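You operate a simulated robot arm through the tools that you are given. There is no shell and no other tool. Be economical: measure what you need, move in short steps, check, and stop when the job is done.

You are at the controls of a simulated robot arm. One attempt, no reset.

## Task
Wipe the highchair tray clean, then free its catch and draw it out.
Fine: use the black cloth and put it back on the ledge; the tray stays out. What is to be rubbed or washed off counts as gone when no trace of it is left.

The check looks at the end state, three seconds after you hand in, the way a careful person would. Anything else that was tipped, shoved, dropped, spilled or broken makes it a failure. Flat cloth is picked up by pressing the open fingertips on it (5 to 10 N) and closing them slowly along it; thin cloth reads only 2 to 8 mm in the jaws.

## Robot
A 7-joint arm with a two-finger parallel gripper, hanging from a carriage that runs on a rail from [38.9, 0] to [-189.1, 0] (x, y) and turns from -695 to -7 degrees about z. Base frame: it is fixed where the carriage stands at the start and does not move with it; the origin is on the floor, on the carriage's upright axis, x ahead of it, y to its left, z up. Readings come in cm, degrees, newtons and seconds.
With the tool pointing down near the work surface it reaches from about 10 to 30 cm from the robot's upright axis, wherever it stands. Its first joint turns from -166.0 to 166.0 degrees. Places, roughly: highchair tray [20, 20, 70]; tray catch [0, 0, 70]. Payload 3.91 kg.
Tool frame: the origin (TCP) lies between the finger pads and is the grasp point; the fingertips stand 3 cm ahead of it; z points along the fingers, y is the line along which they close. Largest opening 11 cm; finger width 2, thickness 1; the body of the gripper, 4.8 by 11.2 cm, starts 5.5 cm behind the TCP.
Orientation is told as [roll, pitch, yaw] about the base's x, y, z axes, in that order, counted from this pose: with the fingers straight down and closing along the base's y, the tool's x points along the base's -x, its y along +y and its z along -z.

## Interface
- The arm moves only by the tool jog_arm. Its argument "series" is a list of rows, each a list of 7 numbers: the finger opening in cm, from 0 to 11, then the shift along the base's x, y, z in units of 25 mm (1.0 is 25 mm), then the turn, a rotation vector about the base's x, y, z in units of 6 degrees (1.0 is 6 degrees). In form: [[jaw, x, y, z, rx, ry, rz], ...]. A call has 1 to 8 rows; each row shifts and turns the commanded pose from where the row before left it. A call with a number of a shift or a turn outside -1 to 1 is refused whole. Rows are played at 5 a second. More than 5 cm and 8.6 degrees between two rows, or a gripper value outside its range, and nothing of the call is played. Where a pose cannot be reached the arm comes as near as it can. A force on the tool above 40 N (or 10 N above the force at the start of the call, whichever is more), or a blocked arm, ends the call early, and 0.2 s more pass. Each finger travels about 10.8 cm/s and halts on what it meets, pressing with about 34 N; the grip force reading is that of the motor and also rises with nothing between the fingers. The clock runs only during rows and for 0.2 s after the last one: add rows that do not move to give the fingers time. The reply holds the time, the measured pose of the TCP, the force on the tool along the base axes, the opening and the grip force, in the units named above and with some noise, with the torque about the TCP (base axes, N m) and any sound that the robot's microphone picked up.
- Cameras (640 x 400 px; columns grow to the right, rows downward): "scene" is now at [25.53, 0.75, 167.23]; the picture's right is [0.14, -0.99, 0.00], its down [-0.92, -0.13, -0.36] and it looks along [0.36, 0.05, -0.93] (base axes); focal length 214 px, centre (320, 200). "wrist" rides on the gripper at [7.2, 1.7, -10.3] in the tool frame; the picture's right is [-0.23, 0.97, 0.00], its down [-0.76, -0.18, -0.62] and it looks along [-0.61, -0.14, 0.78] (tool axes); focal length 222 px, centre (320, 200). There is no depth. A picture from a camera that has moved, and an enlarged one, comes with that camera's place and axes in the base frame and with its lens.
- grab_frame(camera): a new picture of that camera. The clock stands still meanwhile.
- lift_body(by): slides the trunk up (or, below 0, down) by that many cm; the arm and the scene camera ride with it, the base frame stays. It gives what a move gives, with no picture.
- steer(legs): drives the robot by 1 to 6 legs, each [ahead, left, turn to the left] in cm, cm and degrees, along the robot's own axes; the way and the turn of a leg run together, so that a leg with both is an arc; at most 150 cm and 180 degrees a leg. The arm and the cameras ride along, it lands a little off, and it stops where it bumps. It keeps to its track: a leg is cut to what the track allows. It gives what a move gives.
- aim_head(pan, tilt): turns the head with the scene camera to pan (to the left, within 155 degrees either way) and tilt (down, from -29 to 69), counted from straight ahead of the robot. It gives what a move gives.
- zoom(camera, box): a new picture of the part [left, top, right, bottom] of that camera's present view, enlarged. The clock stands still meanwhile.
- job_done(): hands the job in; it is judged then, once.

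Go step by step. Nothing tells you exact positions but the pictures and the camera data: compare them with the known pose of the tool, close in by small moves and look again before you grip or let go. The budget is 120 turns and 98 pictures, counting those below and the enlarged ones. Unless the task says otherwise, let go and move clear before handing in, and close with one line.

The tools are called by a JSON object that holds its "fn" and its "kwargs". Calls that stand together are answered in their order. jog_arm: Moves the arm, as the interface text tells. Its arguments: {"type":"object","properties":{"series":{"type":"array"}},"required":["series"]} The other tools are called the same way: lift_body (by) slides the trunk up or down; steer (legs) drives the base; aim_head (pan, tilt) turns the head that bears the scene camera; grab_frame (camera) takes a picture; zoom (camera, box) takes an enlarged picture of a part of a camera's view; job_done () hands the job in.

At the start:

```text
t: 0.0
tcp_pos: [25.35, 29.9, 100.54]
orientation: [0.0, -0.1, -0.1]
force: [0.2, 0.7, 0.3]
ft_torque: [-0.02, -0.02, 0.01]
width: 10.97
gripper_force: 0.1
trunk travel left (down, up): [-37.8, 20.2]
robot x, y, heading: [0.17, 0.12, -0.1]
head pan, tilt: [7.9, 68.8]
```

scene: 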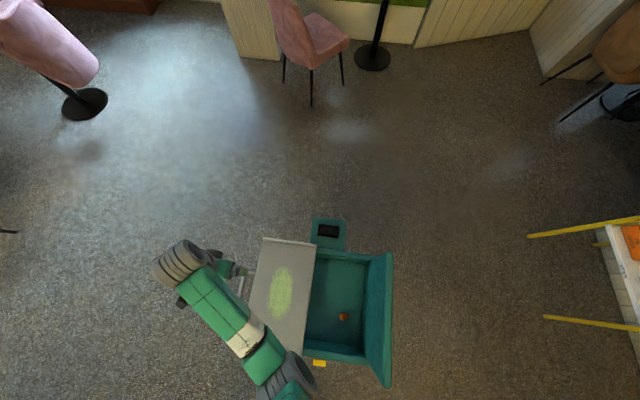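
wrist: 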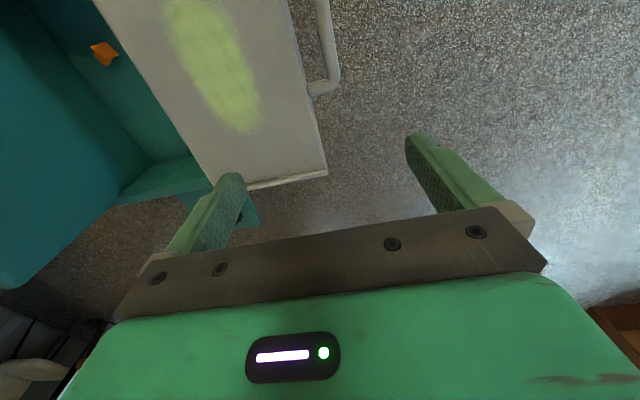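

I see the highchair with a grey tray (green smear), a black cloth on a small ledge near [49, 0], and a yellow catch near [-2, -3]. I'll look closer at each.

{"fn": "zoom", "kwargs": {"camera": "scene", "box": [230, 200, 420, 320]}}

{"fn": "zoom", "kwargs": {"camera": "scene", "box": [240, 300, 400, 400]}}

```text
3.33 times, centred on (325, 260) of scene
camera zoom: at [25.53, 0.75, 167.23], right [0.14, -0.99, 0.0], down [-0.92, -0.13, -0.36], along [0.36, 0.05, -0.93], focal length 715 px, centre (303, 0)
```

zoom: 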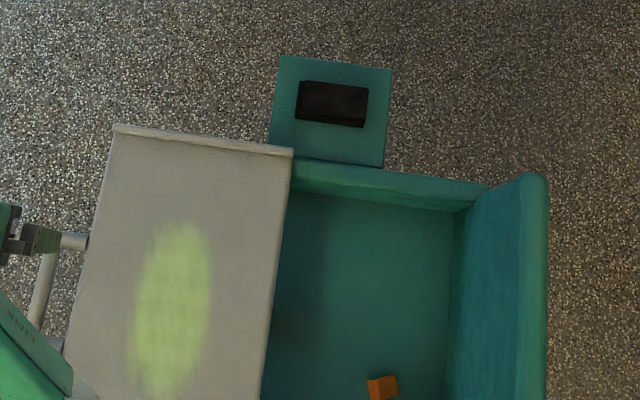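

```text
4.00 times, centred on (320, 350) of scene
camera zoom: at [25.53, 0.75, 167.23], right [0.14, -0.99, 0.0], down [-0.92, -0.13, -0.36], along [0.36, 0.05, -0.93], focal length 858 px, centre (320, -400)
```

zoom: 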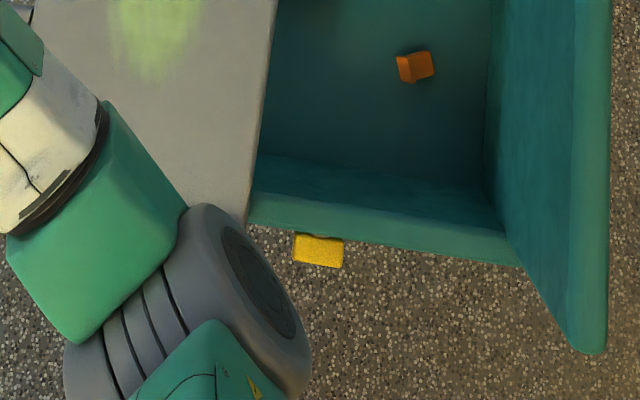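

Tray top is at about z 74, spanning x 0.5–41, y 4–28; the cloth is on the ledge beyond x 42. I'll drive along the rail and bring the arm over the ledge at height.

{"fn": "steer", "kwargs": {"legs": [[24, 0, 0]]}}

{"fn": "jog_arm", "kwargs": {"series": [[11, -0.4, -1, 0, 0, 0, 0], [11, -0.4, -1, 0, 0, 0, 0], [11, -0.4, -1, 0, 0, 0, 0], [11, -0.4, -1, 0, 0, 0, 0], [11, 0, -1, 0, 0, 0, 0], [11, 0, -1, 0, 0, 0, 0], [11, 0, -1, 0, 0, 0, 0], [11, 0, -1, 0, 0, 0, 0]]}}

{"fn": "grab_frame", "kwargs": {"camera": "wrist"}}

{"fn": "grab_frame", "kwargs": {"camera": "scene"}}

```text
t: 1.8
tcp_pos: [49.54, 29.75, 100.46]
orientation: [-0.1, -0.1, -0.1]
force: [-0.3, -0.5, 0.2]
ft_torque: [0.0, 0.01, 0.0]
width: 10.98
gripper_force: 0.0
trunk travel left (down, up): [-37.8, 20.2]
robot x, y, heading: [23.94, 0.02, -0.2]
head pan, tilt: [7.9, 68.8]
```

```text
t: 3.6
tcp_pos: [45.67, 9.77, 100.55]
orientation: [0.0, -0.1, -0.2]
force: [-0.1, 0.3, 0.2]
ft_torque: [-0.03, -0.02, -0.01]
width: 11.04
gripper_force: 0.0
trunk travel left (down, up): [-37.8, 20.2]
robot x, y, heading: [24.07, -0.27, -0.3]
head pan, tilt: [7.9, 68.8]
```

```text
93 pictures are left
camera wrist: at [38.48, 11.43, 110.81], right [0.23, 0.97, 0.0], down [0.76, -0.18, 0.62], along [0.61, -0.14, -0.78], focal length 222 px, centre (320, 200)
```

wrist: 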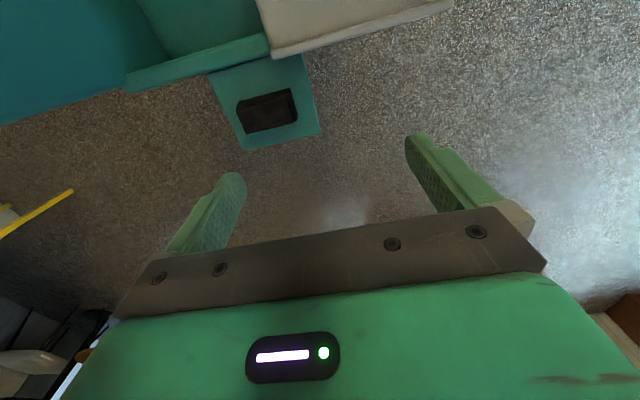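

```text
92 pictures are left
camera scene: at [49.53, 0.68, 167.23], right [0.13, -0.99, 0.0], down [-0.92, -0.12, -0.36], along [0.36, 0.05, -0.93], focal length 214 px, centre (320, 200)
```

scene: 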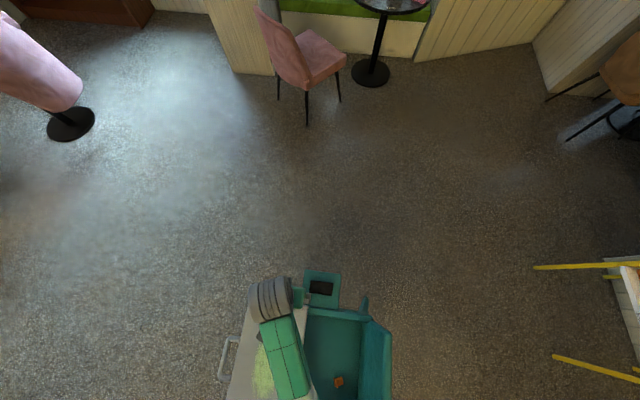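

The cloth looks to be at about [48, 0.3, 72]. I'll go above it and look closer.

{"fn": "jog_arm", "kwargs": {"series": [[11, 0, -1, -1, 0, 0, 0], [11, 0, -1, -1, 0, 0, 0], [11, 0, -1, -1, 0, 0, 0], [11, 0, -0.6, -1, 0, 0, 0], [11, 0, 0, -1, 0, 0, 0], [11, 0, 0, 0, 0, 0, 0]]}}

{"fn": "grab_frame", "kwargs": {"camera": "wrist"}}

{"fn": "zoom", "kwargs": {"camera": "scene", "box": [260, 240, 400, 328]}}

```text
t: 5.0
tcp_pos: [45.56, 0.79, 87.9]
orientation: [0.0, -0.1, -0.2]
force: [0.1, 0.0, -0.2]
ft_torque: [0.0, 0.02, -0.01]
width: 11.01
gripper_force: 0.0
trunk travel left (down, up): [-37.8, 20.2]
robot x, y, heading: [24.07, -0.07, -0.2]
head pan, tilt: [7.9, 68.8]
```

```text
91 pictures are left
camera wrist: at [38.44, 2.45, 98.25], right [0.23, 0.97, 0.0], down [0.76, -0.18, 0.62], along [0.61, -0.14, -0.78], focal length 222 px, centre (320, 200)
```

wrist: 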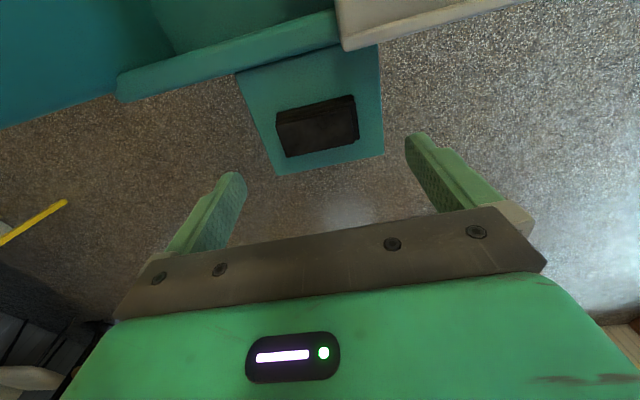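

```text
4.55 times, centred on (330, 284) of scene
camera zoom: at [49.53, 0.67, 167.23], right [0.13, -0.99, 0.0], down [-0.92, -0.13, -0.36], along [0.36, 0.05, -0.93], focal length 975 px, centre (274, -182)
```

zoom: 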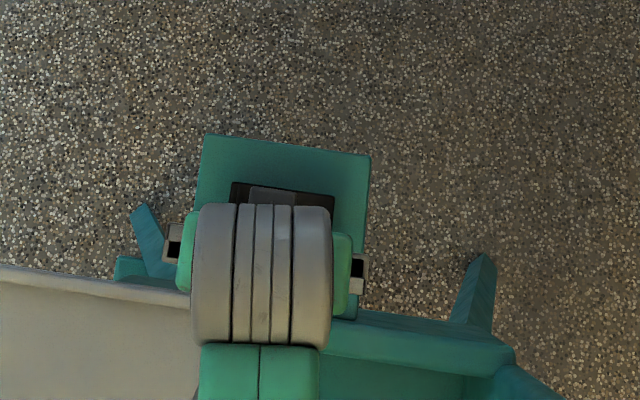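

The cloth looks like a pad about 10 x 6 cm, long side along y, centred near [48.3, 0]. I'll zoom in to judge its thickness.

{"fn": "zoom", "kwargs": {"camera": "wrist", "box": [240, 60, 400, 160]}}

```text
4.00 times, centred on (320, 110) of wrist
camera zoom: at [38.44, 2.45, 98.25], right [0.23, 0.97, 0.0], down [0.76, -0.18, 0.62], along [0.61, -0.14, -0.78], focal length 888 px, centre (320, 560)
```

zoom: 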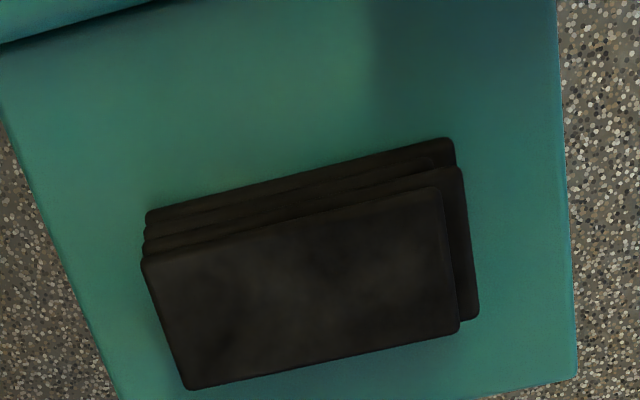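

It's a stack-folded cloth roughly 2 cm thick. I'll turn the gripper -90° to close along x (the 6 cm width) and centre over it.

{"fn": "jog_arm", "kwargs": {"series": [[11, 0.14, -0.04, 0, 0, 0, -1], [11, 0.14, -0.04, 0, 0, 0, -1], [11, 0.14, -0.04, 0, 0, 0, -1], [11, 0.14, -0.04, 0, 0, 0, -1], [11, 0.14, -0.04, 0, 0, 0, -1], [11, 0.14, -0.04, 0, 0, 0, -1], [11, 0.14, -0.04, 0, 0, 0, -1], [11, 0.12, -0.04, 0, 0, 0, -1]]}}

{"fn": "jog_arm", "kwargs": {"series": [[11, 0, 0, 0, 0, 0, -1], [11, 0, 0, 0, 0, 0, -1], [11, 0, 0, 0, 0, 0, -1], [11, 0, 0, 0, 0, 0, -1], [11, 0, 0, 0, 0, 0, -1], [11, 0, 0, 0, 0, 0, -1], [11, 0, 0, 0, 0, 0, -1], [11, 0, 0, 0, 0, 0, 0]]}}

{"fn": "grab_frame", "kwargs": {"camera": "wrist"}}

```text
t: 6.8
tcp_pos: [48.26, -0.09, 88.01]
orientation: [0.0, 0.0, -48.3]
force: [0.2, -0.3, 0.2]
ft_torque: [-0.02, 0.03, 0.01]
width: 10.98
gripper_force: 0.1
trunk travel left (down, up): [-37.8, 20.2]
robot x, y, heading: [23.64, 0.13, -0.3]
head pan, tilt: [7.9, 68.8]
```

```text
t: 8.6
tcp_pos: [48.23, 0.03, 88.16]
orientation: [0.1, 0.0, -90.3]
force: [-0.5, -0.7, -0.8]
ft_torque: [-0.03, 0.02, -0.02]
width: 11.01
gripper_force: 0.0
trunk travel left (down, up): [-37.8, 20.2]
robot x, y, heading: [24.1, -0.17, -0.3]
head pan, tilt: [7.9, 68.8]
```

```text
88 pictures are left
camera wrist: at [50.07, 7.19, 98.39], right [0.97, -0.23, 0.0], down [-0.18, -0.76, 0.62], along [-0.14, -0.61, -0.78], focal length 222 px, centre (320, 200)
```

wrist: 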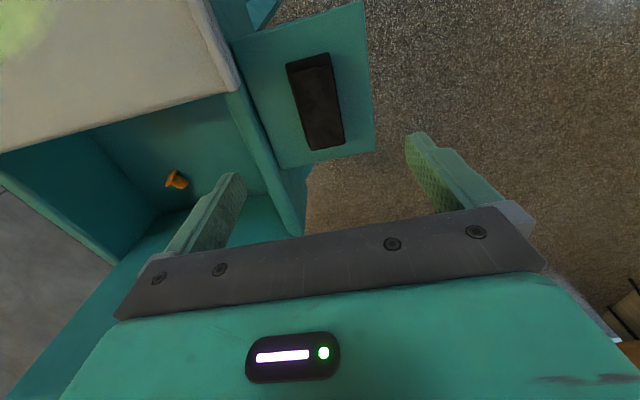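

Cloth spans about x 45.5–51, centred under the gripper. I'll narrow the jaws to 8.5 cm, shift slightly to y -0.5 and descend part way.

{"fn": "jog_arm", "kwargs": {"series": [[8.5, 0, -0.2, -1, 0, 0, 0], [8.5, 0, 0, -1, 0, 0, 0], [8.5, 0, 0, -1, 0, 0, 0], [8.5, 0, 0, -1, 0, 0, 0], [8.5, 0, 0, -0.6, 0, 0, 0], [8.5, 0, 0, 0, 0, 0, 0]]}}

{"fn": "grab_frame", "kwargs": {"camera": "wrist"}}

```text
t: 10.0
tcp_pos: [48.15, -0.37, 76.54]
orientation: [0.0, 0.0, -90.2]
force: [-0.3, -0.2, 0.2]
ft_torque: [0.01, 0.04, -0.01]
width: 8.5
gripper_force: 0.0
trunk travel left (down, up): [-37.8, 20.2]
robot x, y, heading: [23.93, -0.15, -0.3]
head pan, tilt: [7.9, 68.8]
```

```text
87 pictures are left
camera wrist: at [50.08, 6.84, 86.86], right [0.97, -0.23, 0.0], down [-0.18, -0.76, 0.62], along [-0.14, -0.61, -0.78], focal length 222 px, centre (320, 200)
```

wrist: 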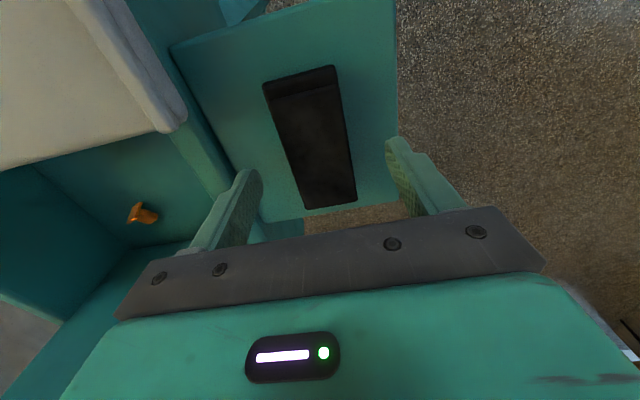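

The cloth lies at x 46–50.6, y -5 to 4.6, with its top near z 72.5 and the ledge near z 70. I'll lower the fingertips to about z 71 and close slowly.

{"fn": "jog_arm", "kwargs": {"series": [[8.5, 0.06, 0, -0.5, 0, 0, 0], [8.5, 0, 0, -0.5, 0, 0, 0], [8.5, 0, 0, 0, 0, 0, 0]]}}

{"fn": "grab_frame", "kwargs": {"camera": "wrist"}}

```text
t: 10.8
tcp_pos: [48.44, -0.41, 74.05]
orientation: [0.1, 0.0, -90.2]
force: [-0.1, -0.4, 0.4]
ft_torque: [0.02, -0.01, 0.01]
width: 8.48
gripper_force: 0.2
trunk travel left (down, up): [-37.8, 20.2]
robot x, y, heading: [24.22, -0.11, -0.1]
head pan, tilt: [7.9, 68.8]
```

```text
86 pictures are left
camera wrist: at [50.28, 6.84, 84.4], right [0.97, -0.23, 0.0], down [-0.18, -0.76, 0.62], along [-0.14, -0.61, -0.78], focal length 222 px, centre (320, 200)
```

wrist: 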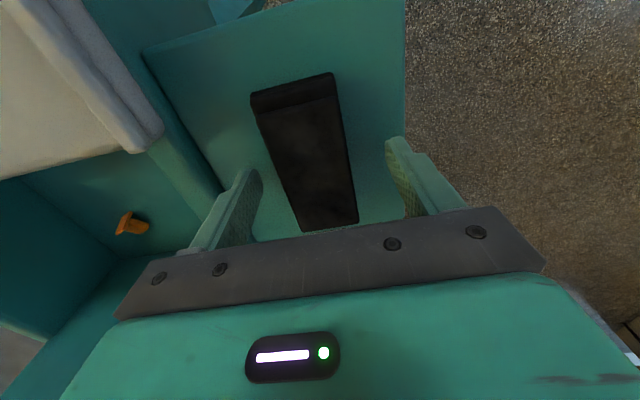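

Fingers straddle the cloth with clearance; closing slowly.

{"fn": "jog_arm", "kwargs": {"series": [[7, 0, 0, 0, 0, 0, 0], [6, 0, 0, 0, 0, 0, 0], [5, 0, 0, 0, 0, 0, 0], [4.5, 0, 0, 0, 0, 0, 0], [4, 0, 0, 0, 0, 0, 0], [3.5, 0, 0, 0, 0, 0, 0], [3, 0, 0, 0, 0, 0, 0], [3, 0, 0, 0, 0, 0, 0]]}}

{"fn": "grab_frame", "kwargs": {"camera": "wrist"}}

```text
t: 12.6
tcp_pos: [48.44, -0.36, 74.05]
orientation: [0.0, -0.1, -90.1]
force: [0.1, -0.5, 0.0]
ft_torque: [0.01, -0.01, -0.01]
width: 4.88
gripper_force: 33.8
trunk travel left (down, up): [-37.8, 20.2]
robot x, y, heading: [23.84, 0.28, -0.2]
head pan, tilt: [7.9, 68.8]
```

```text
85 pictures are left
camera wrist: at [50.28, 6.84, 84.42], right [0.97, -0.23, 0.0], down [-0.18, -0.76, 0.62], along [-0.14, -0.61, -0.78], focal length 222 px, centre (320, 200)
```

wrist: 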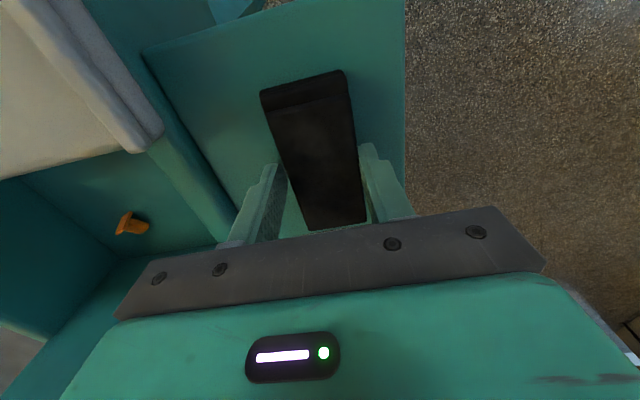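

Gripped at 4.9 cm. Lifting.

{"fn": "jog_arm", "kwargs": {"series": [[3, 0, 0, 0.5, 0, 0, 0], [3, 0, 0, 1, 0, 0, 0], [3, 0, 0, 1, 0, 0, 0], [3, 0, 0, 1, 0, 0, 0], [3, 0, 0, 1, 0, 0, 0], [3, 0, 0, 0, 0, 0, 0]]}}

{"fn": "grab_frame", "kwargs": {"camera": "wrist"}}

{"fn": "grab_frame", "kwargs": {"camera": "scene"}}

```text
t: 14.0
tcp_pos: [48.43, -0.43, 85.27]
orientation: [0.1, -0.1, -90.3]
force: [0.3, 0.5, -0.7]
ft_torque: [0.01, -0.01, 0.0]
width: 3.0
gripper_force: 0.1
trunk travel left (down, up): [-37.8, 20.2]
robot x, y, heading: [23.61, -0.23, 0.3]
head pan, tilt: [7.9, 68.8]
```

```text
84 pictures are left
camera wrist: at [50.27, 6.76, 95.63], right [0.97, -0.23, 0.0], down [-0.18, -0.76, 0.62], along [-0.14, -0.61, -0.78], focal length 222 px, centre (320, 200)
```

wrist: 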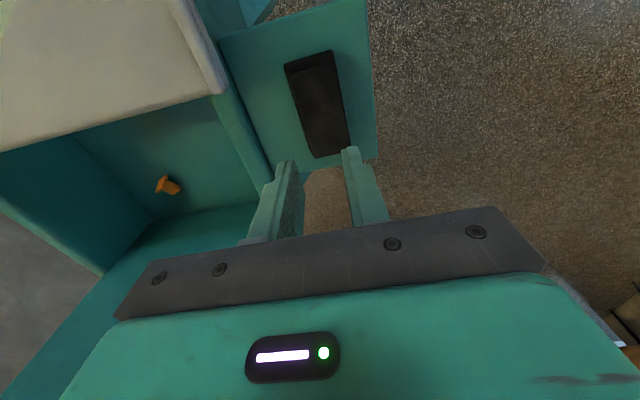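

```text
83 pictures are left
camera scene: at [49.53, 0.67, 167.23], right [0.13, -0.99, 0.0], down [-0.92, -0.13, -0.36], along [0.36, 0.05, -0.93], focal length 214 px, centre (320, 200)
```

scene: 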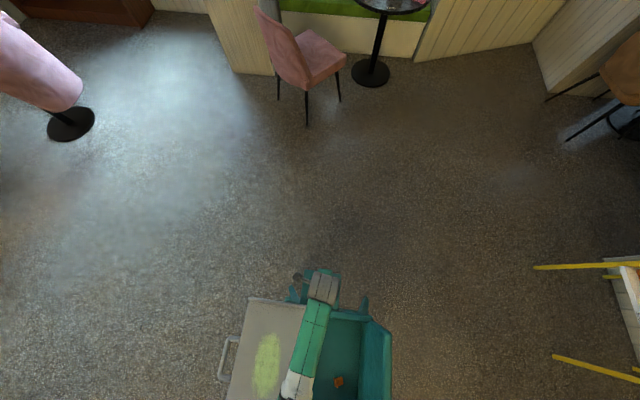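

The cloth slipped because the grip was too shallow; it still lies in place. I'll go back down and feel for the ledge with the tips.

{"fn": "jog_arm", "kwargs": {"series": [[8.5, 0, 0, 0, 0, 0, 0], [8.5, 0, 0, -1, 0, 0, 0], [8.5, 0, 0, -1, 0, 0, 0], [8.5, 0, 0, -1, 0, 0, 0], [8.5, 0, 0, -1, 0, 0, 0], [8.5, 0, 0, -0.5, 0, 0, 0], [8.5, 0, 0, -0.2, 0, 0, 0], [8.5, 0, 0, 0, 0, 0, 0]]}}

{"fn": "jog_arm", "kwargs": {"series": [[8.5, 0, 0, -0.08, 0, 0, 0], [8.5, 0, 0, -0.06, 0, 0, 0], [8.5, 0, 0, 0, 0, 0, 0]]}}

```text
t: 15.8
tcp_pos: [48.45, -0.39, 73.72]
orientation: [0.0, -0.1, -90.2]
force: [-0.5, 0.1, 0.0]
ft_torque: [-0.04, -0.02, 0.02]
width: 8.51
gripper_force: 0.0
trunk travel left (down, up): [-37.8, 20.2]
robot x, y, heading: [23.66, 0.01, -0.0]
head pan, tilt: [7.9, 68.8]
```

```text
t: 16.6
tcp_pos: [48.39, -0.5, 73.29]
orientation: [0.0, 0.1, -90.2]
force: [-2.6, 0.5, 21.8]
ft_torque: [-0.01, 0.53, 0.0]
width: 8.42
gripper_force: 0.0
trunk travel left (down, up): [-37.8, 20.2]
robot x, y, heading: [24.05, -0.06, -0.5]
head pan, tilt: [7.9, 68.8]
```

Contact: ledge at about z 70.3. I'll raise 3 mm and grip there.

{"fn": "jog_arm", "kwargs": {"series": [[8.5, 0, 0, 0.14, 0, 0, 0], [7, 0, 0, 0, 0, 0, 0], [6, 0, 0, 0, 0, 0, 0], [5, 0, 0, 0, 0, 0, 0], [4, 0, 0, 0, 0, 0, 0], [2, 0, 0, 0, 0, 0, 0], [0, 0, 0, 0, 0, 0, 0], [0, 0, 0, 0, 0, 0, 0]]}}

{"fn": "jog_arm", "kwargs": {"series": [[0, 0, 0, 0.2, 0, 0, 0], [0, 0, 0, 0.3, 0, 0, 0], [0, 0, 0, 0.5, 0, 0, 0], [0, 0, 0, 0.5, 0, 0, 0], [0, 0, 0, 0, 0, 0, 0]]}}

{"fn": "grab_frame", "kwargs": {"camera": "wrist"}}

```text
t: 18.4
tcp_pos: [48.52, -0.45, 73.55]
orientation: [0.0, 0.0, -90.1]
force: [-0.2, 0.1, -0.3]
ft_torque: [0.02, -0.01, 0.0]
width: 4.93
gripper_force: 33.9
trunk travel left (down, up): [-37.8, 20.2]
robot x, y, heading: [24.01, -0.21, 0.0]
head pan, tilt: [7.9, 68.8]
```

```text
t: 19.6
tcp_pos: [48.3, -0.47, 77.36]
orientation: [0.1, -0.1, -90.1]
force: [0.4, 0.7, -0.1]
ft_torque: [-0.03, -0.01, -0.01]
width: 4.93
gripper_force: 33.8
trunk travel left (down, up): [-37.8, 20.2]
robot x, y, heading: [24.2, 0.27, -0.6]
head pan, tilt: [7.9, 68.8]
```

```text
82 pictures are left
camera wrist: at [50.21, 6.74, 87.59], right [0.97, -0.23, 0.0], down [-0.18, -0.76, 0.62], along [-0.14, -0.61, -0.78], focal length 222 px, centre (320, 200)
```

wrist: 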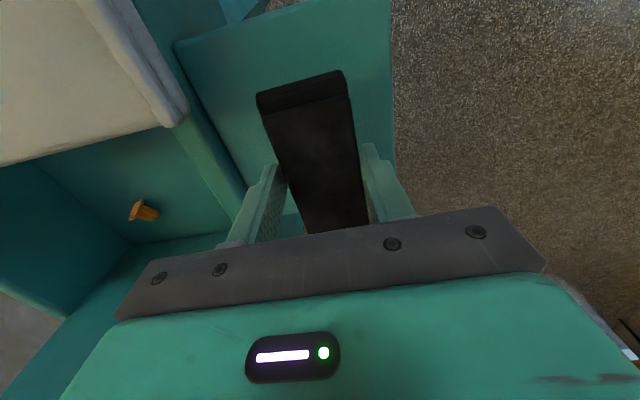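

Cloth held. I'll raise it and carry it over the tray's far end near the stain.

{"fn": "jog_arm", "kwargs": {"series": [[0, 0, 0, 1, 0, 0, 0], [0, 0, 0, 1, 0, 0, 0], [0, 0, 0, 1, 0, 0, 0], [0, 0, 0, 1, 0, 0, 0], [0, -0.8, 0.8, 0, 0, 0, 0], [0, -0.8, 0.8, 0, 0, 0, 0], [0, -0.8, 0.8, 0, 0, 0, 0], [0, -0.8, 0.8, 0, 0, 0, 0]]}}

{"fn": "jog_arm", "kwargs": {"series": [[0, -0.8, 0.8, 0, 0, 0, 0], [0, -0.8, 0.8, 0, 0, 0, 0], [0, -0.8, 0.8, 0, 0, 0, 0], [0, -0.8, 0.8, 0, 0, 0, 0], [0, -0.4, 0.4, 0, 0, 0, 0], [0, 0, 0, 0, 0, 0, 0]]}}

{"fn": "grab_frame", "kwargs": {"camera": "wrist"}}

{"fn": "grab_frame", "kwargs": {"camera": "scene"}}

```text
t: 21.4
tcp_pos: [40.25, 7.5, 87.36]
orientation: [0.0, -0.1, -90.1]
force: [0.4, -0.4, 0.3]
ft_torque: [-0.02, 0.04, -0.01]
width: 4.92
gripper_force: 34.0
trunk travel left (down, up): [-37.8, 20.2]
robot x, y, heading: [23.75, -0.27, -0.1]
head pan, tilt: [7.9, 68.8]
```

```text
t: 22.8
tcp_pos: [31.52, 16.73, 87.16]
orientation: [0.0, -0.1, -90.2]
force: [0.9, 0.5, 0.1]
ft_torque: [-0.02, -0.03, -0.01]
width: 4.9
gripper_force: 34.3
trunk travel left (down, up): [-37.8, 20.2]
robot x, y, heading: [23.88, 0.06, -0.2]
head pan, tilt: [7.9, 68.8]
```

```text
81 pictures are left
camera wrist: at [33.25, 23.87, 97.46], right [0.97, -0.23, 0.0], down [-0.18, -0.76, 0.62], along [-0.14, -0.61, -0.78], focal length 222 px, centre (320, 200)
```

wrist: 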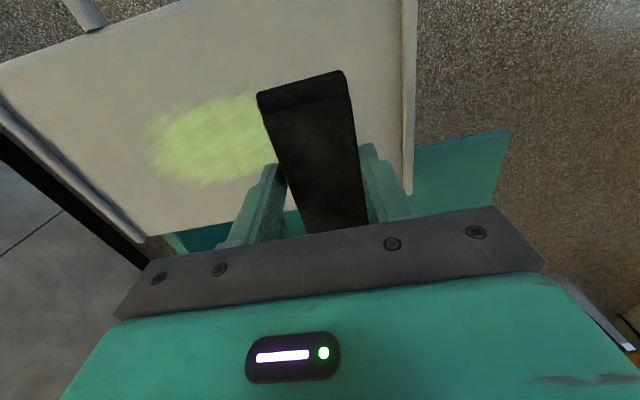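

```text
80 pictures are left
camera scene: at [49.53, 0.67, 167.23], right [0.13, -0.99, 0.0], down [-0.92, -0.12, -0.36], along [0.36, 0.05, -0.93], focal length 214 px, centre (320, 200)
```

scene: 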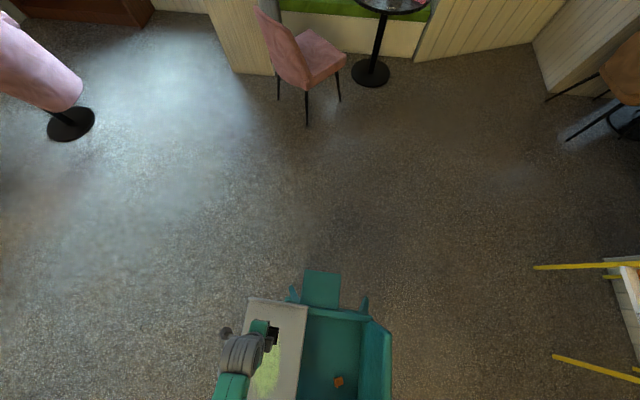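

Stain spans x 11.5–29.5, y 11–20.5. I'll descend just past its far end and feel for contact.

{"fn": "jog_arm", "kwargs": {"series": [[0, 0, -0.3, -1, 0, 0, 0], [0, 0, 0, -1, 0, 0, 0], [0, 0, 0, -1, 0, 0, 0], [0, 0, 0, -0.4, 0, 0, 0], [0, 0, 0, 0, 0, 0, 0]]}}

{"fn": "jog_arm", "kwargs": {"series": [[0, 0, 0, -0.2, 0, 0, 0], [0, 0, 0, -0.2, 0, 0, 0], [0, 0, 0, -0.2, 0, 0, 0], [0, 0, 0, 0, 0, 0, 0]]}}

{"fn": "grab_frame", "kwargs": {"camera": "wrist"}}

```text
t: 24.0
tcp_pos: [31.49, 15.73, 78.68]
orientation: [0.0, 0.1, -90.2]
force: [-0.1, 0.7, -1.0]
ft_torque: [0.02, 0.0, 0.03]
width: 4.88
gripper_force: 34.0
trunk travel left (down, up): [-37.8, 20.2]
robot x, y, heading: [23.83, -0.15, -0.3]
head pan, tilt: [7.9, 68.8]
```

```text
t: 25.0
tcp_pos: [31.38, 15.65, 77.25]
orientation: [0.0, 0.0, -90.2]
force: [0.0, 0.1, -1.2]
ft_torque: [-0.01, -0.01, 0.03]
width: 4.93
gripper_force: 33.7
trunk travel left (down, up): [-37.8, 20.2]
robot x, y, heading: [23.79, 0.05, -0.1]
head pan, tilt: [7.9, 68.8]
```

```text
79 pictures are left
camera wrist: at [33.28, 22.94, 87.48], right [0.97, -0.23, 0.0], down [-0.18, -0.76, 0.62], along [-0.14, -0.61, -0.78], focal length 222 px, centre (320, 200)
```

wrist: 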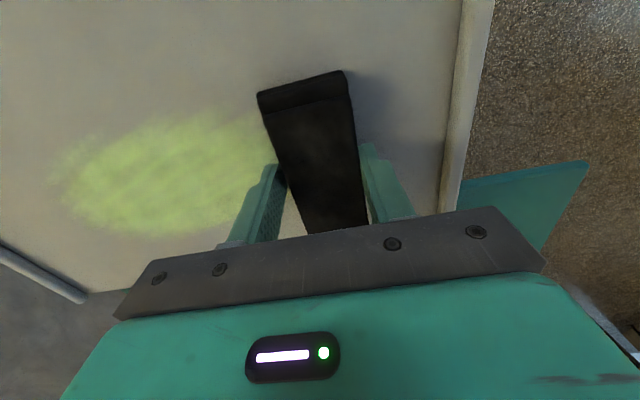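

Not yet touching; continuing in small steps.

{"fn": "jog_arm", "kwargs": {"series": [[0, 0, 0, -0.08, 0, 0, 0], [0, 0, 0, -0.08, 0, 0, 0], [0, 0, 0, -0.08, 0, 0, 0], [0, 0, 0, 0, 0, 0, 0]]}}

{"fn": "jog_arm", "kwargs": {"series": [[0, 0, 0, -0.06, 0, 0, 0], [0, 0, 0, -0.06, 0, 0, 0], [0, 0, 0, 0, 0, 0, 0]]}}

{"fn": "jog_arm", "kwargs": {"series": [[0, 0, 0, -0.05, 0, 0, 0], [0, 0, 0, 0, 0, 0, 0]]}}

```text
t: 25.9
tcp_pos: [31.56, 15.86, 76.86]
orientation: [0.2, 0.0, -90.3]
force: [-3.5, -1.6, 31.7]
ft_torque: [0.01, 0.27, 0.04]
width: 4.9
gripper_force: 33.7
trunk travel left (down, up): [-37.8, 20.2]
robot x, y, heading: [24.0, -0.11, -0.1]
head pan, tilt: [7.9, 68.8]
stopped in row 4: the force on the tool passed its limit at 42 N (the readings are from after the stop); the commanded pose is now the measured one
```

```text
t: 26.2
tcp_pos: [31.37, 15.85, 76.9]
orientation: [0.2, 0.1, -90.2]
force: [-4.8, -3.0, 28.5]
ft_torque: [-0.09, 0.24, -0.02]
width: 4.95
gripper_force: 33.8
trunk travel left (down, up): [-37.8, 20.2]
robot x, y, heading: [23.95, -0.06, -0.2]
head pan, tilt: [7.9, 68.8]
stopped in row 1: the force on the tool passed its limit at 45 N (the readings are from after the stop); the commanded pose is now the measured one
```

```text
t: 26.6
tcp_pos: [31.49, 15.77, 76.75]
orientation: [0.2, 0.1, -90.2]
force: [-4.9, -1.9, 25.5]
ft_torque: [-0.1, 0.23, 0.01]
width: 4.92
gripper_force: 33.9
trunk travel left (down, up): [-37.8, 20.2]
robot x, y, heading: [23.67, -0.08, -0.4]
head pan, tilt: [7.9, 68.8]
stopped in row 1: the force on the tool passed its limit at 45 N (the readings are from after the stop); the commanded pose is now the measured one
```

In contact, with about 25 N. I'll ease off slightly.

{"fn": "jog_arm", "kwargs": {"series": [[0, 0, 0, 0.03, 0, 0, 0], [0, 0, 0, 0, 0, 0, 0]]}}

```text
t: 27.2
tcp_pos: [31.55, 15.87, 76.8]
orientation: [0.2, 0.1, -90.2]
force: [-2.7, 1.3, 4.3]
ft_torque: [0.01, 0.1, -0.04]
width: 4.89
gripper_force: 34.4
trunk travel left (down, up): [-37.8, 20.2]
robot x, y, heading: [23.96, 0.15, 0.1]
head pan, tilt: [7.9, 68.8]
```

Now 4 N. A touch more pressure and sweep toward -x across the stain.

{"fn": "jog_arm", "kwargs": {"series": [[0, -0.3, 0, -0.008, 0, 0, 0], [0, -0.5, 0, 0, 0, 0, 0], [0, -0.5, 0, 0, 0, 0, 0], [0, -0.5, 0, 0, 0, 0, 0], [0, -0.5, 0, 0, 0, 0, 0], [0, -0.5, 0, 0, 0, 0, 0], [0, 0, 0, 0, 0, 0, 0]]}}

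{"fn": "grab_frame", "kwargs": {"camera": "wrist"}}

```text
t: 28.8
tcp_pos: [24.88, 15.71, 76.87]
orientation: [0.4, 0.1, -90.3]
force: [7.7, -1.9, 26.8]
ft_torque: [-0.03, 0.01, -0.05]
width: 4.88
gripper_force: 33.9
trunk travel left (down, up): [-37.8, 20.2]
robot x, y, heading: [23.73, 0.06, -0.4]
head pan, tilt: [7.9, 68.8]
```

```text
78 pictures are left
camera wrist: at [26.6, 22.97, 87.13], right [0.97, -0.23, 0.01], down [-0.18, -0.76, 0.62], along [-0.14, -0.61, -0.78], focal length 222 px, centre (320, 200)
```

wrist: 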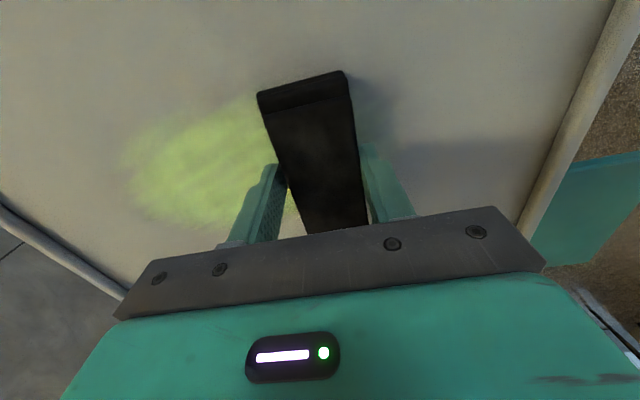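

The wipe leaves it clean. I'll ease the pressure a little and continue.

{"fn": "jog_arm", "kwargs": {"series": [[0, -0.4, 0, 0.015, 0, 0, 0], [0, -0.5, 0, 0, 0, 0, 0], [0, -0.5, 0, 0, 0, 0, 0], [0, -0.5, 0, 0, 0, 0, 0], [0, -0.5, 0, 0, 0, 0, 0], [0, -0.5, 0, 0, 0, 0, 0], [0, -0.5, 0, 0, 0, 0, 0], [0, 0, 0, 0, 0, 0, 0]]}}

{"fn": "jog_arm", "kwargs": {"series": [[0, -0.5, 0, 0, 0, 0, 0], [0, -0.5, 0, 0, 0, 0, 0], [0, -0.5, 0, 0, 0, 0, 0], [0, 0, 0, 0, 0, 0, 0]]}}

{"fn": "grab_frame", "kwargs": {"camera": "wrist"}}

{"fn": "grab_frame", "kwargs": {"camera": "scene"}}

```text
t: 30.6
tcp_pos: [16.06, 15.57, 76.95]
orientation: [0.2, 0.0, -90.1]
force: [0.2, 0.2, -0.1]
ft_torque: [0.01, 0.0, -0.02]
width: 4.91
gripper_force: 33.9
trunk travel left (down, up): [-37.8, 20.2]
robot x, y, heading: [24.27, -0.26, -0.2]
head pan, tilt: [7.9, 68.8]
```

```text
t: 31.6
tcp_pos: [12.3, 15.62, 76.9]
orientation: [0.2, 0.0, -90.1]
force: [0.1, 0.5, 0.3]
ft_torque: [-0.02, 0.05, 0.01]
width: 4.88
gripper_force: 33.9
trunk travel left (down, up): [-37.8, 20.2]
robot x, y, heading: [24.04, 0.07, -0.1]
head pan, tilt: [7.9, 68.8]
```

```text
77 pictures are left
camera wrist: at [14.16, 22.86, 87.17], right [0.97, -0.23, 0.0], down [-0.18, -0.76, 0.62], along [-0.14, -0.61, -0.78], focal length 222 px, centre (320, 200)
```

wrist: 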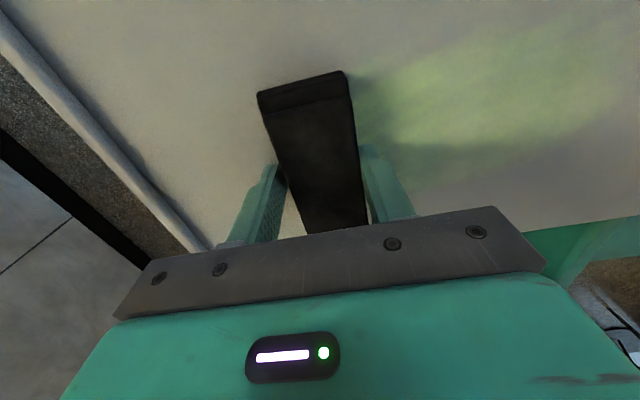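

```text
76 pictures are left
camera scene: at [49.51, 0.67, 167.23], right [0.13, -0.99, 0.0], down [-0.92, -0.13, -0.36], along [0.36, 0.05, -0.93], focal length 214 px, centre (320, 200)
```

scene: 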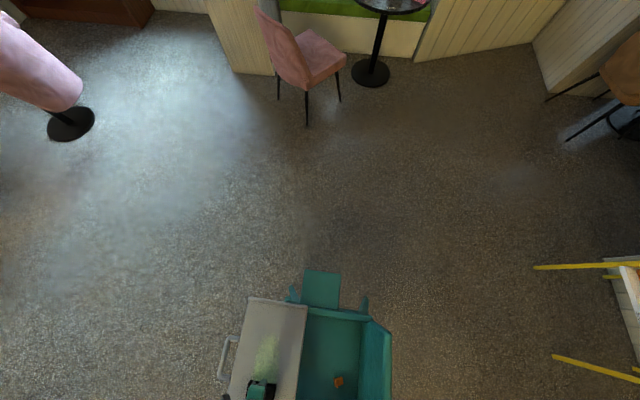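

Contact was lost partway, and smear remains at x 14–30. I'll press again here and sweep back.

{"fn": "jog_arm", "kwargs": {"series": [[0, 0, 0, -0.025, 0, 0, 0], [0, 0, 0, 0, 0, 0, 0]]}}

```text
t: 32.2
tcp_pos: [12.38, 15.61, 76.83]
orientation: [0.2, 0.0, -90.1]
force: [-0.3, -0.7, 4.9]
ft_torque: [0.03, 0.12, -0.01]
width: 4.89
gripper_force: 34.0
trunk travel left (down, up): [-37.8, 20.2]
robot x, y, heading: [24.04, -0.09, 0.0]
head pan, tilt: [7.9, 68.8]
```

{"fn": "jog_arm", "kwargs": {"series": [[0, 0, 0, -0.018, 0, 0, 0], [0, 0.4, 0, 0, 0, 0, 0], [0, 0.4, 0, 0, 0, 0, 0], [0, 0.4, 0, 0, 0, 0, 0], [0, 0.4, 0, 0, 0, 0, 0], [0, 0, 0, 0, 0, 0, 0]]}}

```text
t: 33.6
tcp_pos: [16.21, 15.75, 76.83]
orientation: [0.3, 0.0, -90.2]
force: [-0.4, 0.3, 0.3]
ft_torque: [0.01, 0.0, 0.01]
width: 4.92
gripper_force: 34.9
trunk travel left (down, up): [-37.8, 20.2]
robot x, y, heading: [23.78, -0.26, 0.3]
head pan, tilt: [7.9, 68.8]
```

{"fn": "jog_arm", "kwargs": {"series": [[0, 0, 0, -0.03, 0, 0, 0], [0, 0, 0, 0, 0, 0, 0]]}}

{"fn": "jog_arm", "kwargs": {"series": [[0, 0, 0, -0.03, 0, 0, 0], [0, 0, 0, 0, 0, 0, 0]]}}

```text
t: 34.2
tcp_pos: [16.26, 15.71, 76.78]
orientation: [0.3, 0.1, -90.1]
force: [1.4, -1.1, 15.3]
ft_torque: [0.06, 0.2, -0.03]
width: 4.91
gripper_force: 33.9
trunk travel left (down, up): [-37.8, 20.2]
robot x, y, heading: [23.76, 0.12, -0.2]
head pan, tilt: [7.9, 68.8]
```

```text
t: 34.8
tcp_pos: [16.34, 15.79, 76.74]
orientation: [0.3, 0.0, -90.1]
force: [-1.0, -1.8, 34.1]
ft_torque: [-0.03, 0.3, 0.02]
width: 4.93
gripper_force: 34.0
trunk travel left (down, up): [-37.8, 20.2]
robot x, y, heading: [23.78, 0.03, -0.3]
head pan, tilt: [7.9, 68.8]
stopped in row 2: the force on the tool passed its limit at 41 N (the readings are from after the stop); the commanded pose is now the measured one
```

{"fn": "jog_arm", "kwargs": {"series": [[0, 0.4, 0, 0, 0, 0, 0], [0, 0.4, 0, 0, 0, 0, 0], [0, 0.4, 0, 0, 0, 0, 0], [0, 0.4, 0, 0, 0, 0, 0], [0, 0, 0, 0, 0, 0, 0]]}}

{"fn": "grab_frame", "kwargs": {"camera": "wrist"}}

```text
t: 35.2
tcp_pos: [16.39, 15.89, 76.71]
orientation: [-0.2, 0.2, -90.0]
force: [-7.8, -2.2, 33.3]
ft_torque: [-0.19, 0.0, -0.04]
width: 4.88
gripper_force: 34.2
trunk travel left (down, up): [-37.8, 20.2]
robot x, y, heading: [23.9, 0.49, -0.1]
head pan, tilt: [7.9, 68.8]
stopped in row 1: the force on the tool passed its limit at 45 N (the readings are from after the stop); the commanded pose is now the measured one
```

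```text
75 pictures are left
camera wrist: at [18.2, 23.07, 87.08], right [0.97, -0.23, 0.0], down [-0.18, -0.76, 0.62], along [-0.15, -0.61, -0.78], focal length 222 px, centre (320, 200)
```

wrist: 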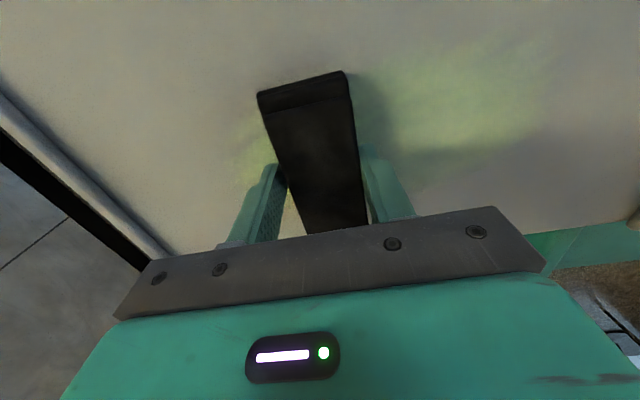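

{"fn": "jog_arm", "kwargs": {"series": [[0, 0, 0, 0.02, 0, 0, 0], [0, 0.3, 0, 0, 0, 0, 0], [0, 0.4, 0, 0, 0, 0, 0], [0, 0.4, 0, 0, 0, 0, 0], [0, 0, 0, 0, 0, 0, 0]]}}

```text
t: 36.4
tcp_pos: [19.25, 16.04, 76.88]
orientation: [-0.1, 0.0, -90.0]
force: [-7.8, 1.7, 19.1]
ft_torque: [0.07, 0.2, 0.03]
width: 4.95
gripper_force: 33.3
trunk travel left (down, up): [-37.8, 20.2]
robot x, y, heading: [24.01, -0.1, -0.3]
head pan, tilt: [7.9, 68.8]
```

{"fn": "jog_arm", "kwargs": {"series": [[0, 0.4, 0, 0, 0, 0, 0], [0, 0.4, 0, 0, 0, 0, 0], [0, 0.4, 0, 0, 0, 0, 0], [0, 0.4, 0, 0, 0, 0, 0], [0, 0, 0, 0, 0, 0, 0]]}}

{"fn": "grab_frame", "kwargs": {"camera": "wrist"}}

```text
t: 37.6
tcp_pos: [23.39, 15.87, 76.65]
orientation: [-0.1, 0.0, -90.1]
force: [-2.7, 0.1, 7.2]
ft_torque: [0.03, 0.1, 0.06]
width: 4.91
gripper_force: 33.6
trunk travel left (down, up): [-37.8, 20.2]
robot x, y, heading: [23.96, 0.02, -0.1]
head pan, tilt: [7.9, 68.8]
```

```text
74 pictures are left
camera wrist: at [25.23, 23.07, 87.07], right [0.97, -0.23, 0.0], down [-0.18, -0.76, 0.62], along [-0.14, -0.61, -0.78], focal length 222 px, centre (320, 200)
```

wrist: 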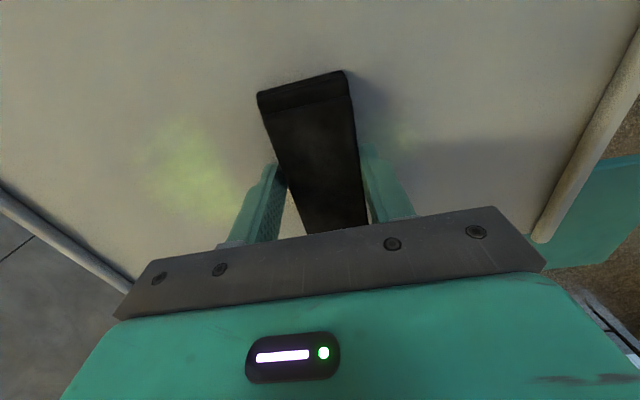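

Working well. Continue to the far end, then sweep back.

{"fn": "jog_arm", "kwargs": {"series": [[0, 0.4, 0, -0.015, 0, 0, 0], [0, 0.4, 0, 0, 0, 0, 0], [0, 0.4, 0, 0, 0, 0, 0], [0, 0.4, 0, 0, 0, 0, 0], [0, 0, 0, 0, 0, 0, 0]]}}

{"fn": "jog_arm", "kwargs": {"series": [[0, -0.4, 0, 0, 0, 0, 0], [0, -0.4, 0, 0, 0, 0, 0], [0, -0.4, 0, 0, 0, 0, 0], [0, -0.4, 0, 0, 0, 0, 0], [0, 0, 0, 0, 0, 0, 0]]}}

```text
t: 38.8
tcp_pos: [27.12, 15.86, 76.74]
orientation: [-0.1, 0.1, -90.0]
force: [-9.5, -1.4, 31.1]
ft_torque: [0.05, 0.23, 0.1]
width: 4.89
gripper_force: 33.9
trunk travel left (down, up): [-37.8, 20.2]
robot x, y, heading: [24.23, 0.04, -0.5]
head pan, tilt: [7.9, 68.8]
```

```text
t: 40.0
tcp_pos: [23.78, 15.85, 76.72]
orientation: [0.2, 0.0, -90.2]
force: [12.9, -0.6, 35.8]
ft_torque: [-0.06, -0.24, -0.02]
width: 4.9
gripper_force: 33.9
trunk travel left (down, up): [-37.8, 20.2]
robot x, y, heading: [23.88, 0.22, -0.0]
head pan, tilt: [7.9, 68.8]
```

{"fn": "jog_arm", "kwargs": {"series": [[0, -0.3, 0, 0.015, 0, 0, 0], [0, -0.4, 0, 0, 0, 0, 0], [0, -0.4, 0, 0, 0, 0, 0], [0, -0.4, 0, 0, 0, 0, 0], [0, 0, 0, 0, 0, 0, 0]]}}

```text
t: 41.2
tcp_pos: [19.69, 15.95, 76.68]
orientation: [-0.1, 0.1, -90.1]
force: [3.0, 0.1, 4.6]
ft_torque: [-0.09, -0.18, 0.01]
width: 4.92
gripper_force: 33.8
trunk travel left (down, up): [-37.8, 20.2]
robot x, y, heading: [24.19, 0.06, -0.3]
head pan, tilt: [7.9, 68.8]
```

{"fn": "jog_arm", "kwargs": {"series": [[0, -0.3, 0, -0.02, 0, 0, 0], [0, -0.4, 0, -0.003, 0, 0, 0], [0, -0.4, 0, -0.003, 0, 0, 0], [0, 0, 0, 0, 0, 0, 0]]}}

{"fn": "grab_frame", "kwargs": {"camera": "wrist"}}

```text
t: 42.2
tcp_pos: [16.99, 15.88, 76.72]
orientation: [0.1, 0.0, -90.2]
force: [-0.6, 0.0, 0.1]
ft_torque: [0.02, -0.02, -0.01]
width: 4.88
gripper_force: 34.2
trunk travel left (down, up): [-37.8, 20.2]
robot x, y, heading: [23.73, 0.05, -0.3]
head pan, tilt: [7.9, 68.8]
```

```text
73 pictures are left
camera wrist: at [18.85, 23.05, 87.08], right [0.97, -0.23, 0.0], down [-0.18, -0.76, 0.62], along [-0.14, -0.61, -0.78], focal length 222 px, centre (320, 200)
```

wrist: 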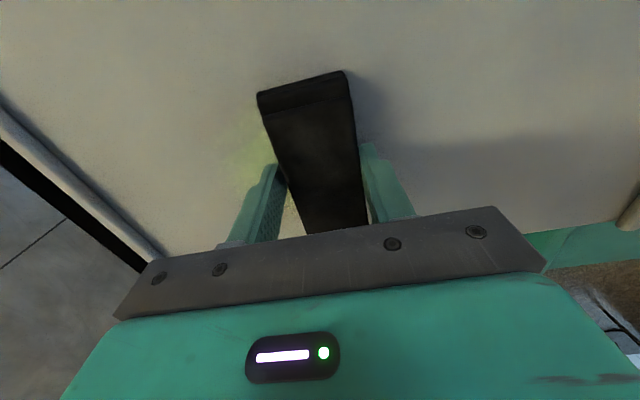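

The rest is clean; only x 12–18 remains. Pressing and continuing -x.

{"fn": "jog_arm", "kwargs": {"series": [[0, 0, 0, -0.03, 0, 0, 0], [0, 0, 0, 0, 0, 0, 0]]}}

{"fn": "jog_arm", "kwargs": {"series": [[0, -0.3, 0, -0.015, 0, 0, 0], [0, -0.3, 0, -0.004, 0, 0, 0], [0, -0.3, 0, -0.004, 0, 0, 0], [0, 0, 0, 0, 0, 0, 0]]}}

```text
t: 42.8
tcp_pos: [17.02, 15.97, 76.72]
orientation: [-0.1, 0.1, -90.1]
force: [0.1, -1.5, 19.9]
ft_torque: [0.03, -0.01, 0.05]
width: 4.88
gripper_force: 34.2
trunk travel left (down, up): [-37.8, 20.2]
robot x, y, heading: [23.95, 0.23, -0.4]
head pan, tilt: [7.9, 68.8]
```

```text
t: 43.4
tcp_pos: [15.97, 15.89, 76.71]
orientation: [0.4, 0.2, -90.2]
force: [4.5, 0.2, 27.6]
ft_torque: [-0.03, 0.09, 0.03]
width: 4.92
gripper_force: 35.5
trunk travel left (down, up): [-37.8, 20.2]
robot x, y, heading: [23.97, -0.26, 0.1]
head pan, tilt: [7.9, 68.8]
stopped in row 3: the force on the tool passed its limit at 43 N (the readings are from after the stop); the commanded pose is now the measured one
```

{"fn": "jog_arm", "kwargs": {"series": [[0, -0.4, 0, 0.005, 0, 0, 0], [0, -0.4, 0, 0, 0, 0, 0], [0, -0.4, 0, 0, 0, 0, 0], [0, 0, 0, 0, 0, 0, 0]]}}

{"fn": "jog_arm", "kwargs": {"series": [[0, -0.4, 0, -0.005, 0, 0, 0], [0, -0.4, 0, 0, 0, 0, 0], [0, -0.4, 0, 0, 0, 0, 0], [0, 0, 0, 0, 0, 0, 0]]}}

{"fn": "grab_frame", "kwargs": {"camera": "wrist"}}

```text
t: 43.9
tcp_pos: [14.83, 15.92, 76.66]
orientation: [0.7, 0.0, -90.2]
force: [5.9, -0.1, 25.2]
ft_torque: [0.14, 0.25, -0.05]
width: 4.91
gripper_force: 34.5
trunk travel left (down, up): [-37.8, 20.2]
robot x, y, heading: [23.87, 0.03, 0.0]
head pan, tilt: [7.9, 68.8]
stopped in row 2: the force on the tool passed its limit at 43 N (the readings are from after the stop); the commanded pose is now the measured one
```

```text
t: 44.4
tcp_pos: [13.86, 15.85, 76.67]
orientation: [1.2, 0.0, -90.3]
force: [3.7, -0.8, 19.3]
ft_torque: [0.17, 0.39, -0.06]
width: 4.94
gripper_force: 34.8
trunk travel left (down, up): [-37.8, 20.2]
robot x, y, heading: [23.94, 0.43, -0.2]
head pan, tilt: [7.9, 68.8]
stopped in row 2: the force on the tool passed its limit at 47 N (the readings are from after the stop); the commanded pose is now the measured one
```

```text
72 pictures are left
camera wrist: at [15.53, 23.01, 87.02], right [0.97, -0.23, 0.02], down [-0.19, -0.76, 0.62], along [-0.13, -0.61, -0.78], focal length 222 px, centre (320, 200)
```

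wrist: 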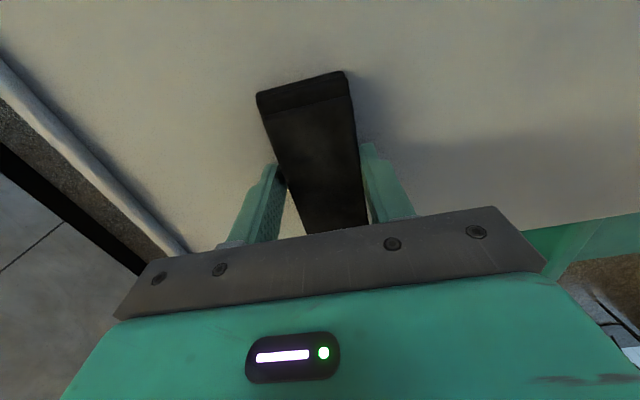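

Looks clean here. I'll lift, level the tool and inspect the whole tray.

{"fn": "jog_arm", "kwargs": {"series": [[0, 0, 0, 0.2, 0, 0.2, 0], [0, 0, 0, 0.8, 0, 0, 0], [0, 0, 0, 1, 0, 0, 0], [0, 0, 0, 1, 0, 0, 0], [0, 0, 0, 1, 0, 0, 0], [0, 0, 0.4, 1, 0, 0, 0], [0, 0, 0, 0, 0, 0, 0]]}}

{"fn": "grab_frame", "kwargs": {"camera": "wrist"}}

{"fn": "zoom", "kwargs": {"camera": "scene", "box": [200, 280, 400, 400]}}

```text
t: 46.0
tcp_pos: [13.58, 16.8, 89.26]
orientation: [-0.1, -0.1, -90.2]
force: [-0.6, 0.5, -0.3]
ft_torque: [-0.01, 0.0, -0.03]
width: 4.91
gripper_force: 33.7
trunk travel left (down, up): [-37.8, 20.2]
robot x, y, heading: [23.84, 0.37, -0.1]
head pan, tilt: [7.9, 68.8]
```

```text
71 pictures are left
camera wrist: at [15.49, 23.9, 99.57], right [0.97, -0.23, 0.0], down [-0.18, -0.76, 0.62], along [-0.15, -0.61, -0.78], focal length 222 px, centre (320, 200)
```

wrist: 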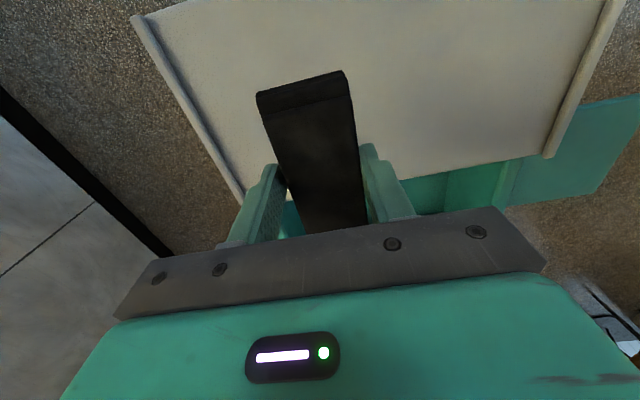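

```text
3.20 times, centred on (300, 340) of scene
camera zoom: at [49.57, 0.65, 167.23], right [0.13, -0.99, 0.0], down [-0.92, -0.12, -0.36], along [0.36, 0.05, -0.93], focal length 686 px, centre (384, -248)
```

zoom: 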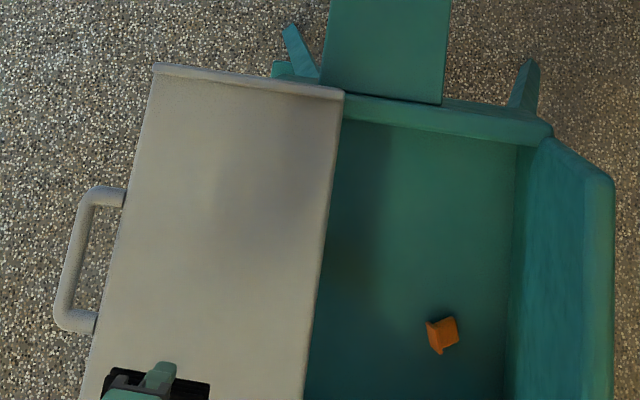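

Visible area is clean. I'll carry the cloth away toward the ledge and check the near end.

{"fn": "jog_arm", "kwargs": {"series": [[0, 1, 0, 0, 0, 0, 0], [0, 1, 0, 0, 0, 0, 0], [0, 1, 0, 0, 0, 0, 0], [0, 1, 0, 0, 0, 0, 0], [0, 1, 0, 0, 0, 0, 0], [0, 1, 0, 0, 0, 0, 0], [0, 1, 0, 0, 0, 0, 0], [0, 0, 0, 0, 0, 0, 0]]}}

{"fn": "jog_arm", "kwargs": {"series": [[0, 0.99, -0.98, 0, 0, 0, 0], [0, 0.99, -0.98, 0, 0, 0, 0], [0, 0.99, -0.98, 0, 0, 0, 0], [0, 0.99, -0.98, 0, 0, 0, 0], [0, 0.99, -0.98, 0, 0, 0, 0], [0, 0.99, -0.98, 0, 0, 0, 0], [0, 0.97, -0.98, 0, 0, 0, 0], [0, 0, 0, 0, 0, 0, 0]]}}

{"fn": "zoom", "kwargs": {"camera": "scene", "box": [200, 280, 400, 400]}}

{"fn": "grab_frame", "kwargs": {"camera": "wrist"}}

```text
t: 47.8
tcp_pos: [31.3, 16.62, 89.32]
orientation: [-0.1, -0.1, -90.2]
force: [-0.4, 0.3, 0.0]
ft_torque: [0.01, 0.01, -0.01]
width: 4.9
gripper_force: 34.1
trunk travel left (down, up): [-37.8, 20.2]
robot x, y, heading: [23.91, -0.04, -0.1]
head pan, tilt: [7.9, 68.8]
```

```text
t: 49.6
tcp_pos: [48.54, -0.26, 89.2]
orientation: [0.0, -0.1, -90.2]
force: [-0.1, -0.6, -0.8]
ft_torque: [0.02, 0.05, 0.03]
width: 4.92
gripper_force: 33.6
trunk travel left (down, up): [-37.8, 20.2]
robot x, y, heading: [23.98, -0.13, -0.4]
head pan, tilt: [7.9, 68.8]
```

```text
3.20 times, centred on (300, 340) of scene
camera zoom: at [49.58, 0.65, 167.23], right [0.13, -0.99, 0.0], down [-0.92, -0.12, -0.36], along [0.36, 0.05, -0.93], focal length 686 px, centre (384, -248)
```

zoom: 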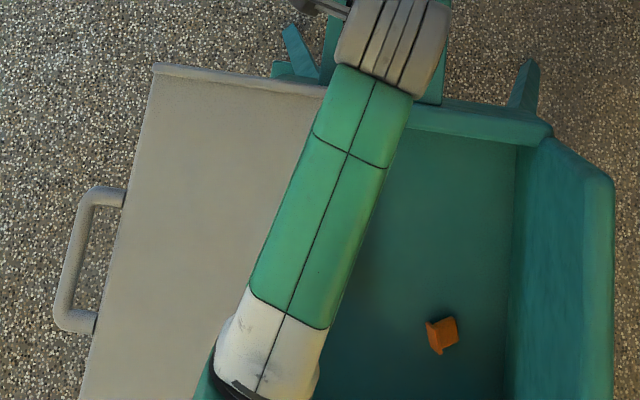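

```text
68 pictures are left
camera wrist: at [50.38, 6.96, 99.53], right [0.97, -0.23, 0.0], down [-0.18, -0.76, 0.62], along [-0.15, -0.61, -0.78], focal length 222 px, centre (320, 200)
```

wrist: 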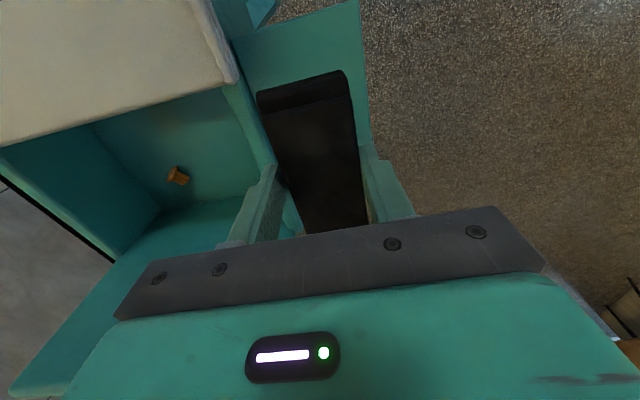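

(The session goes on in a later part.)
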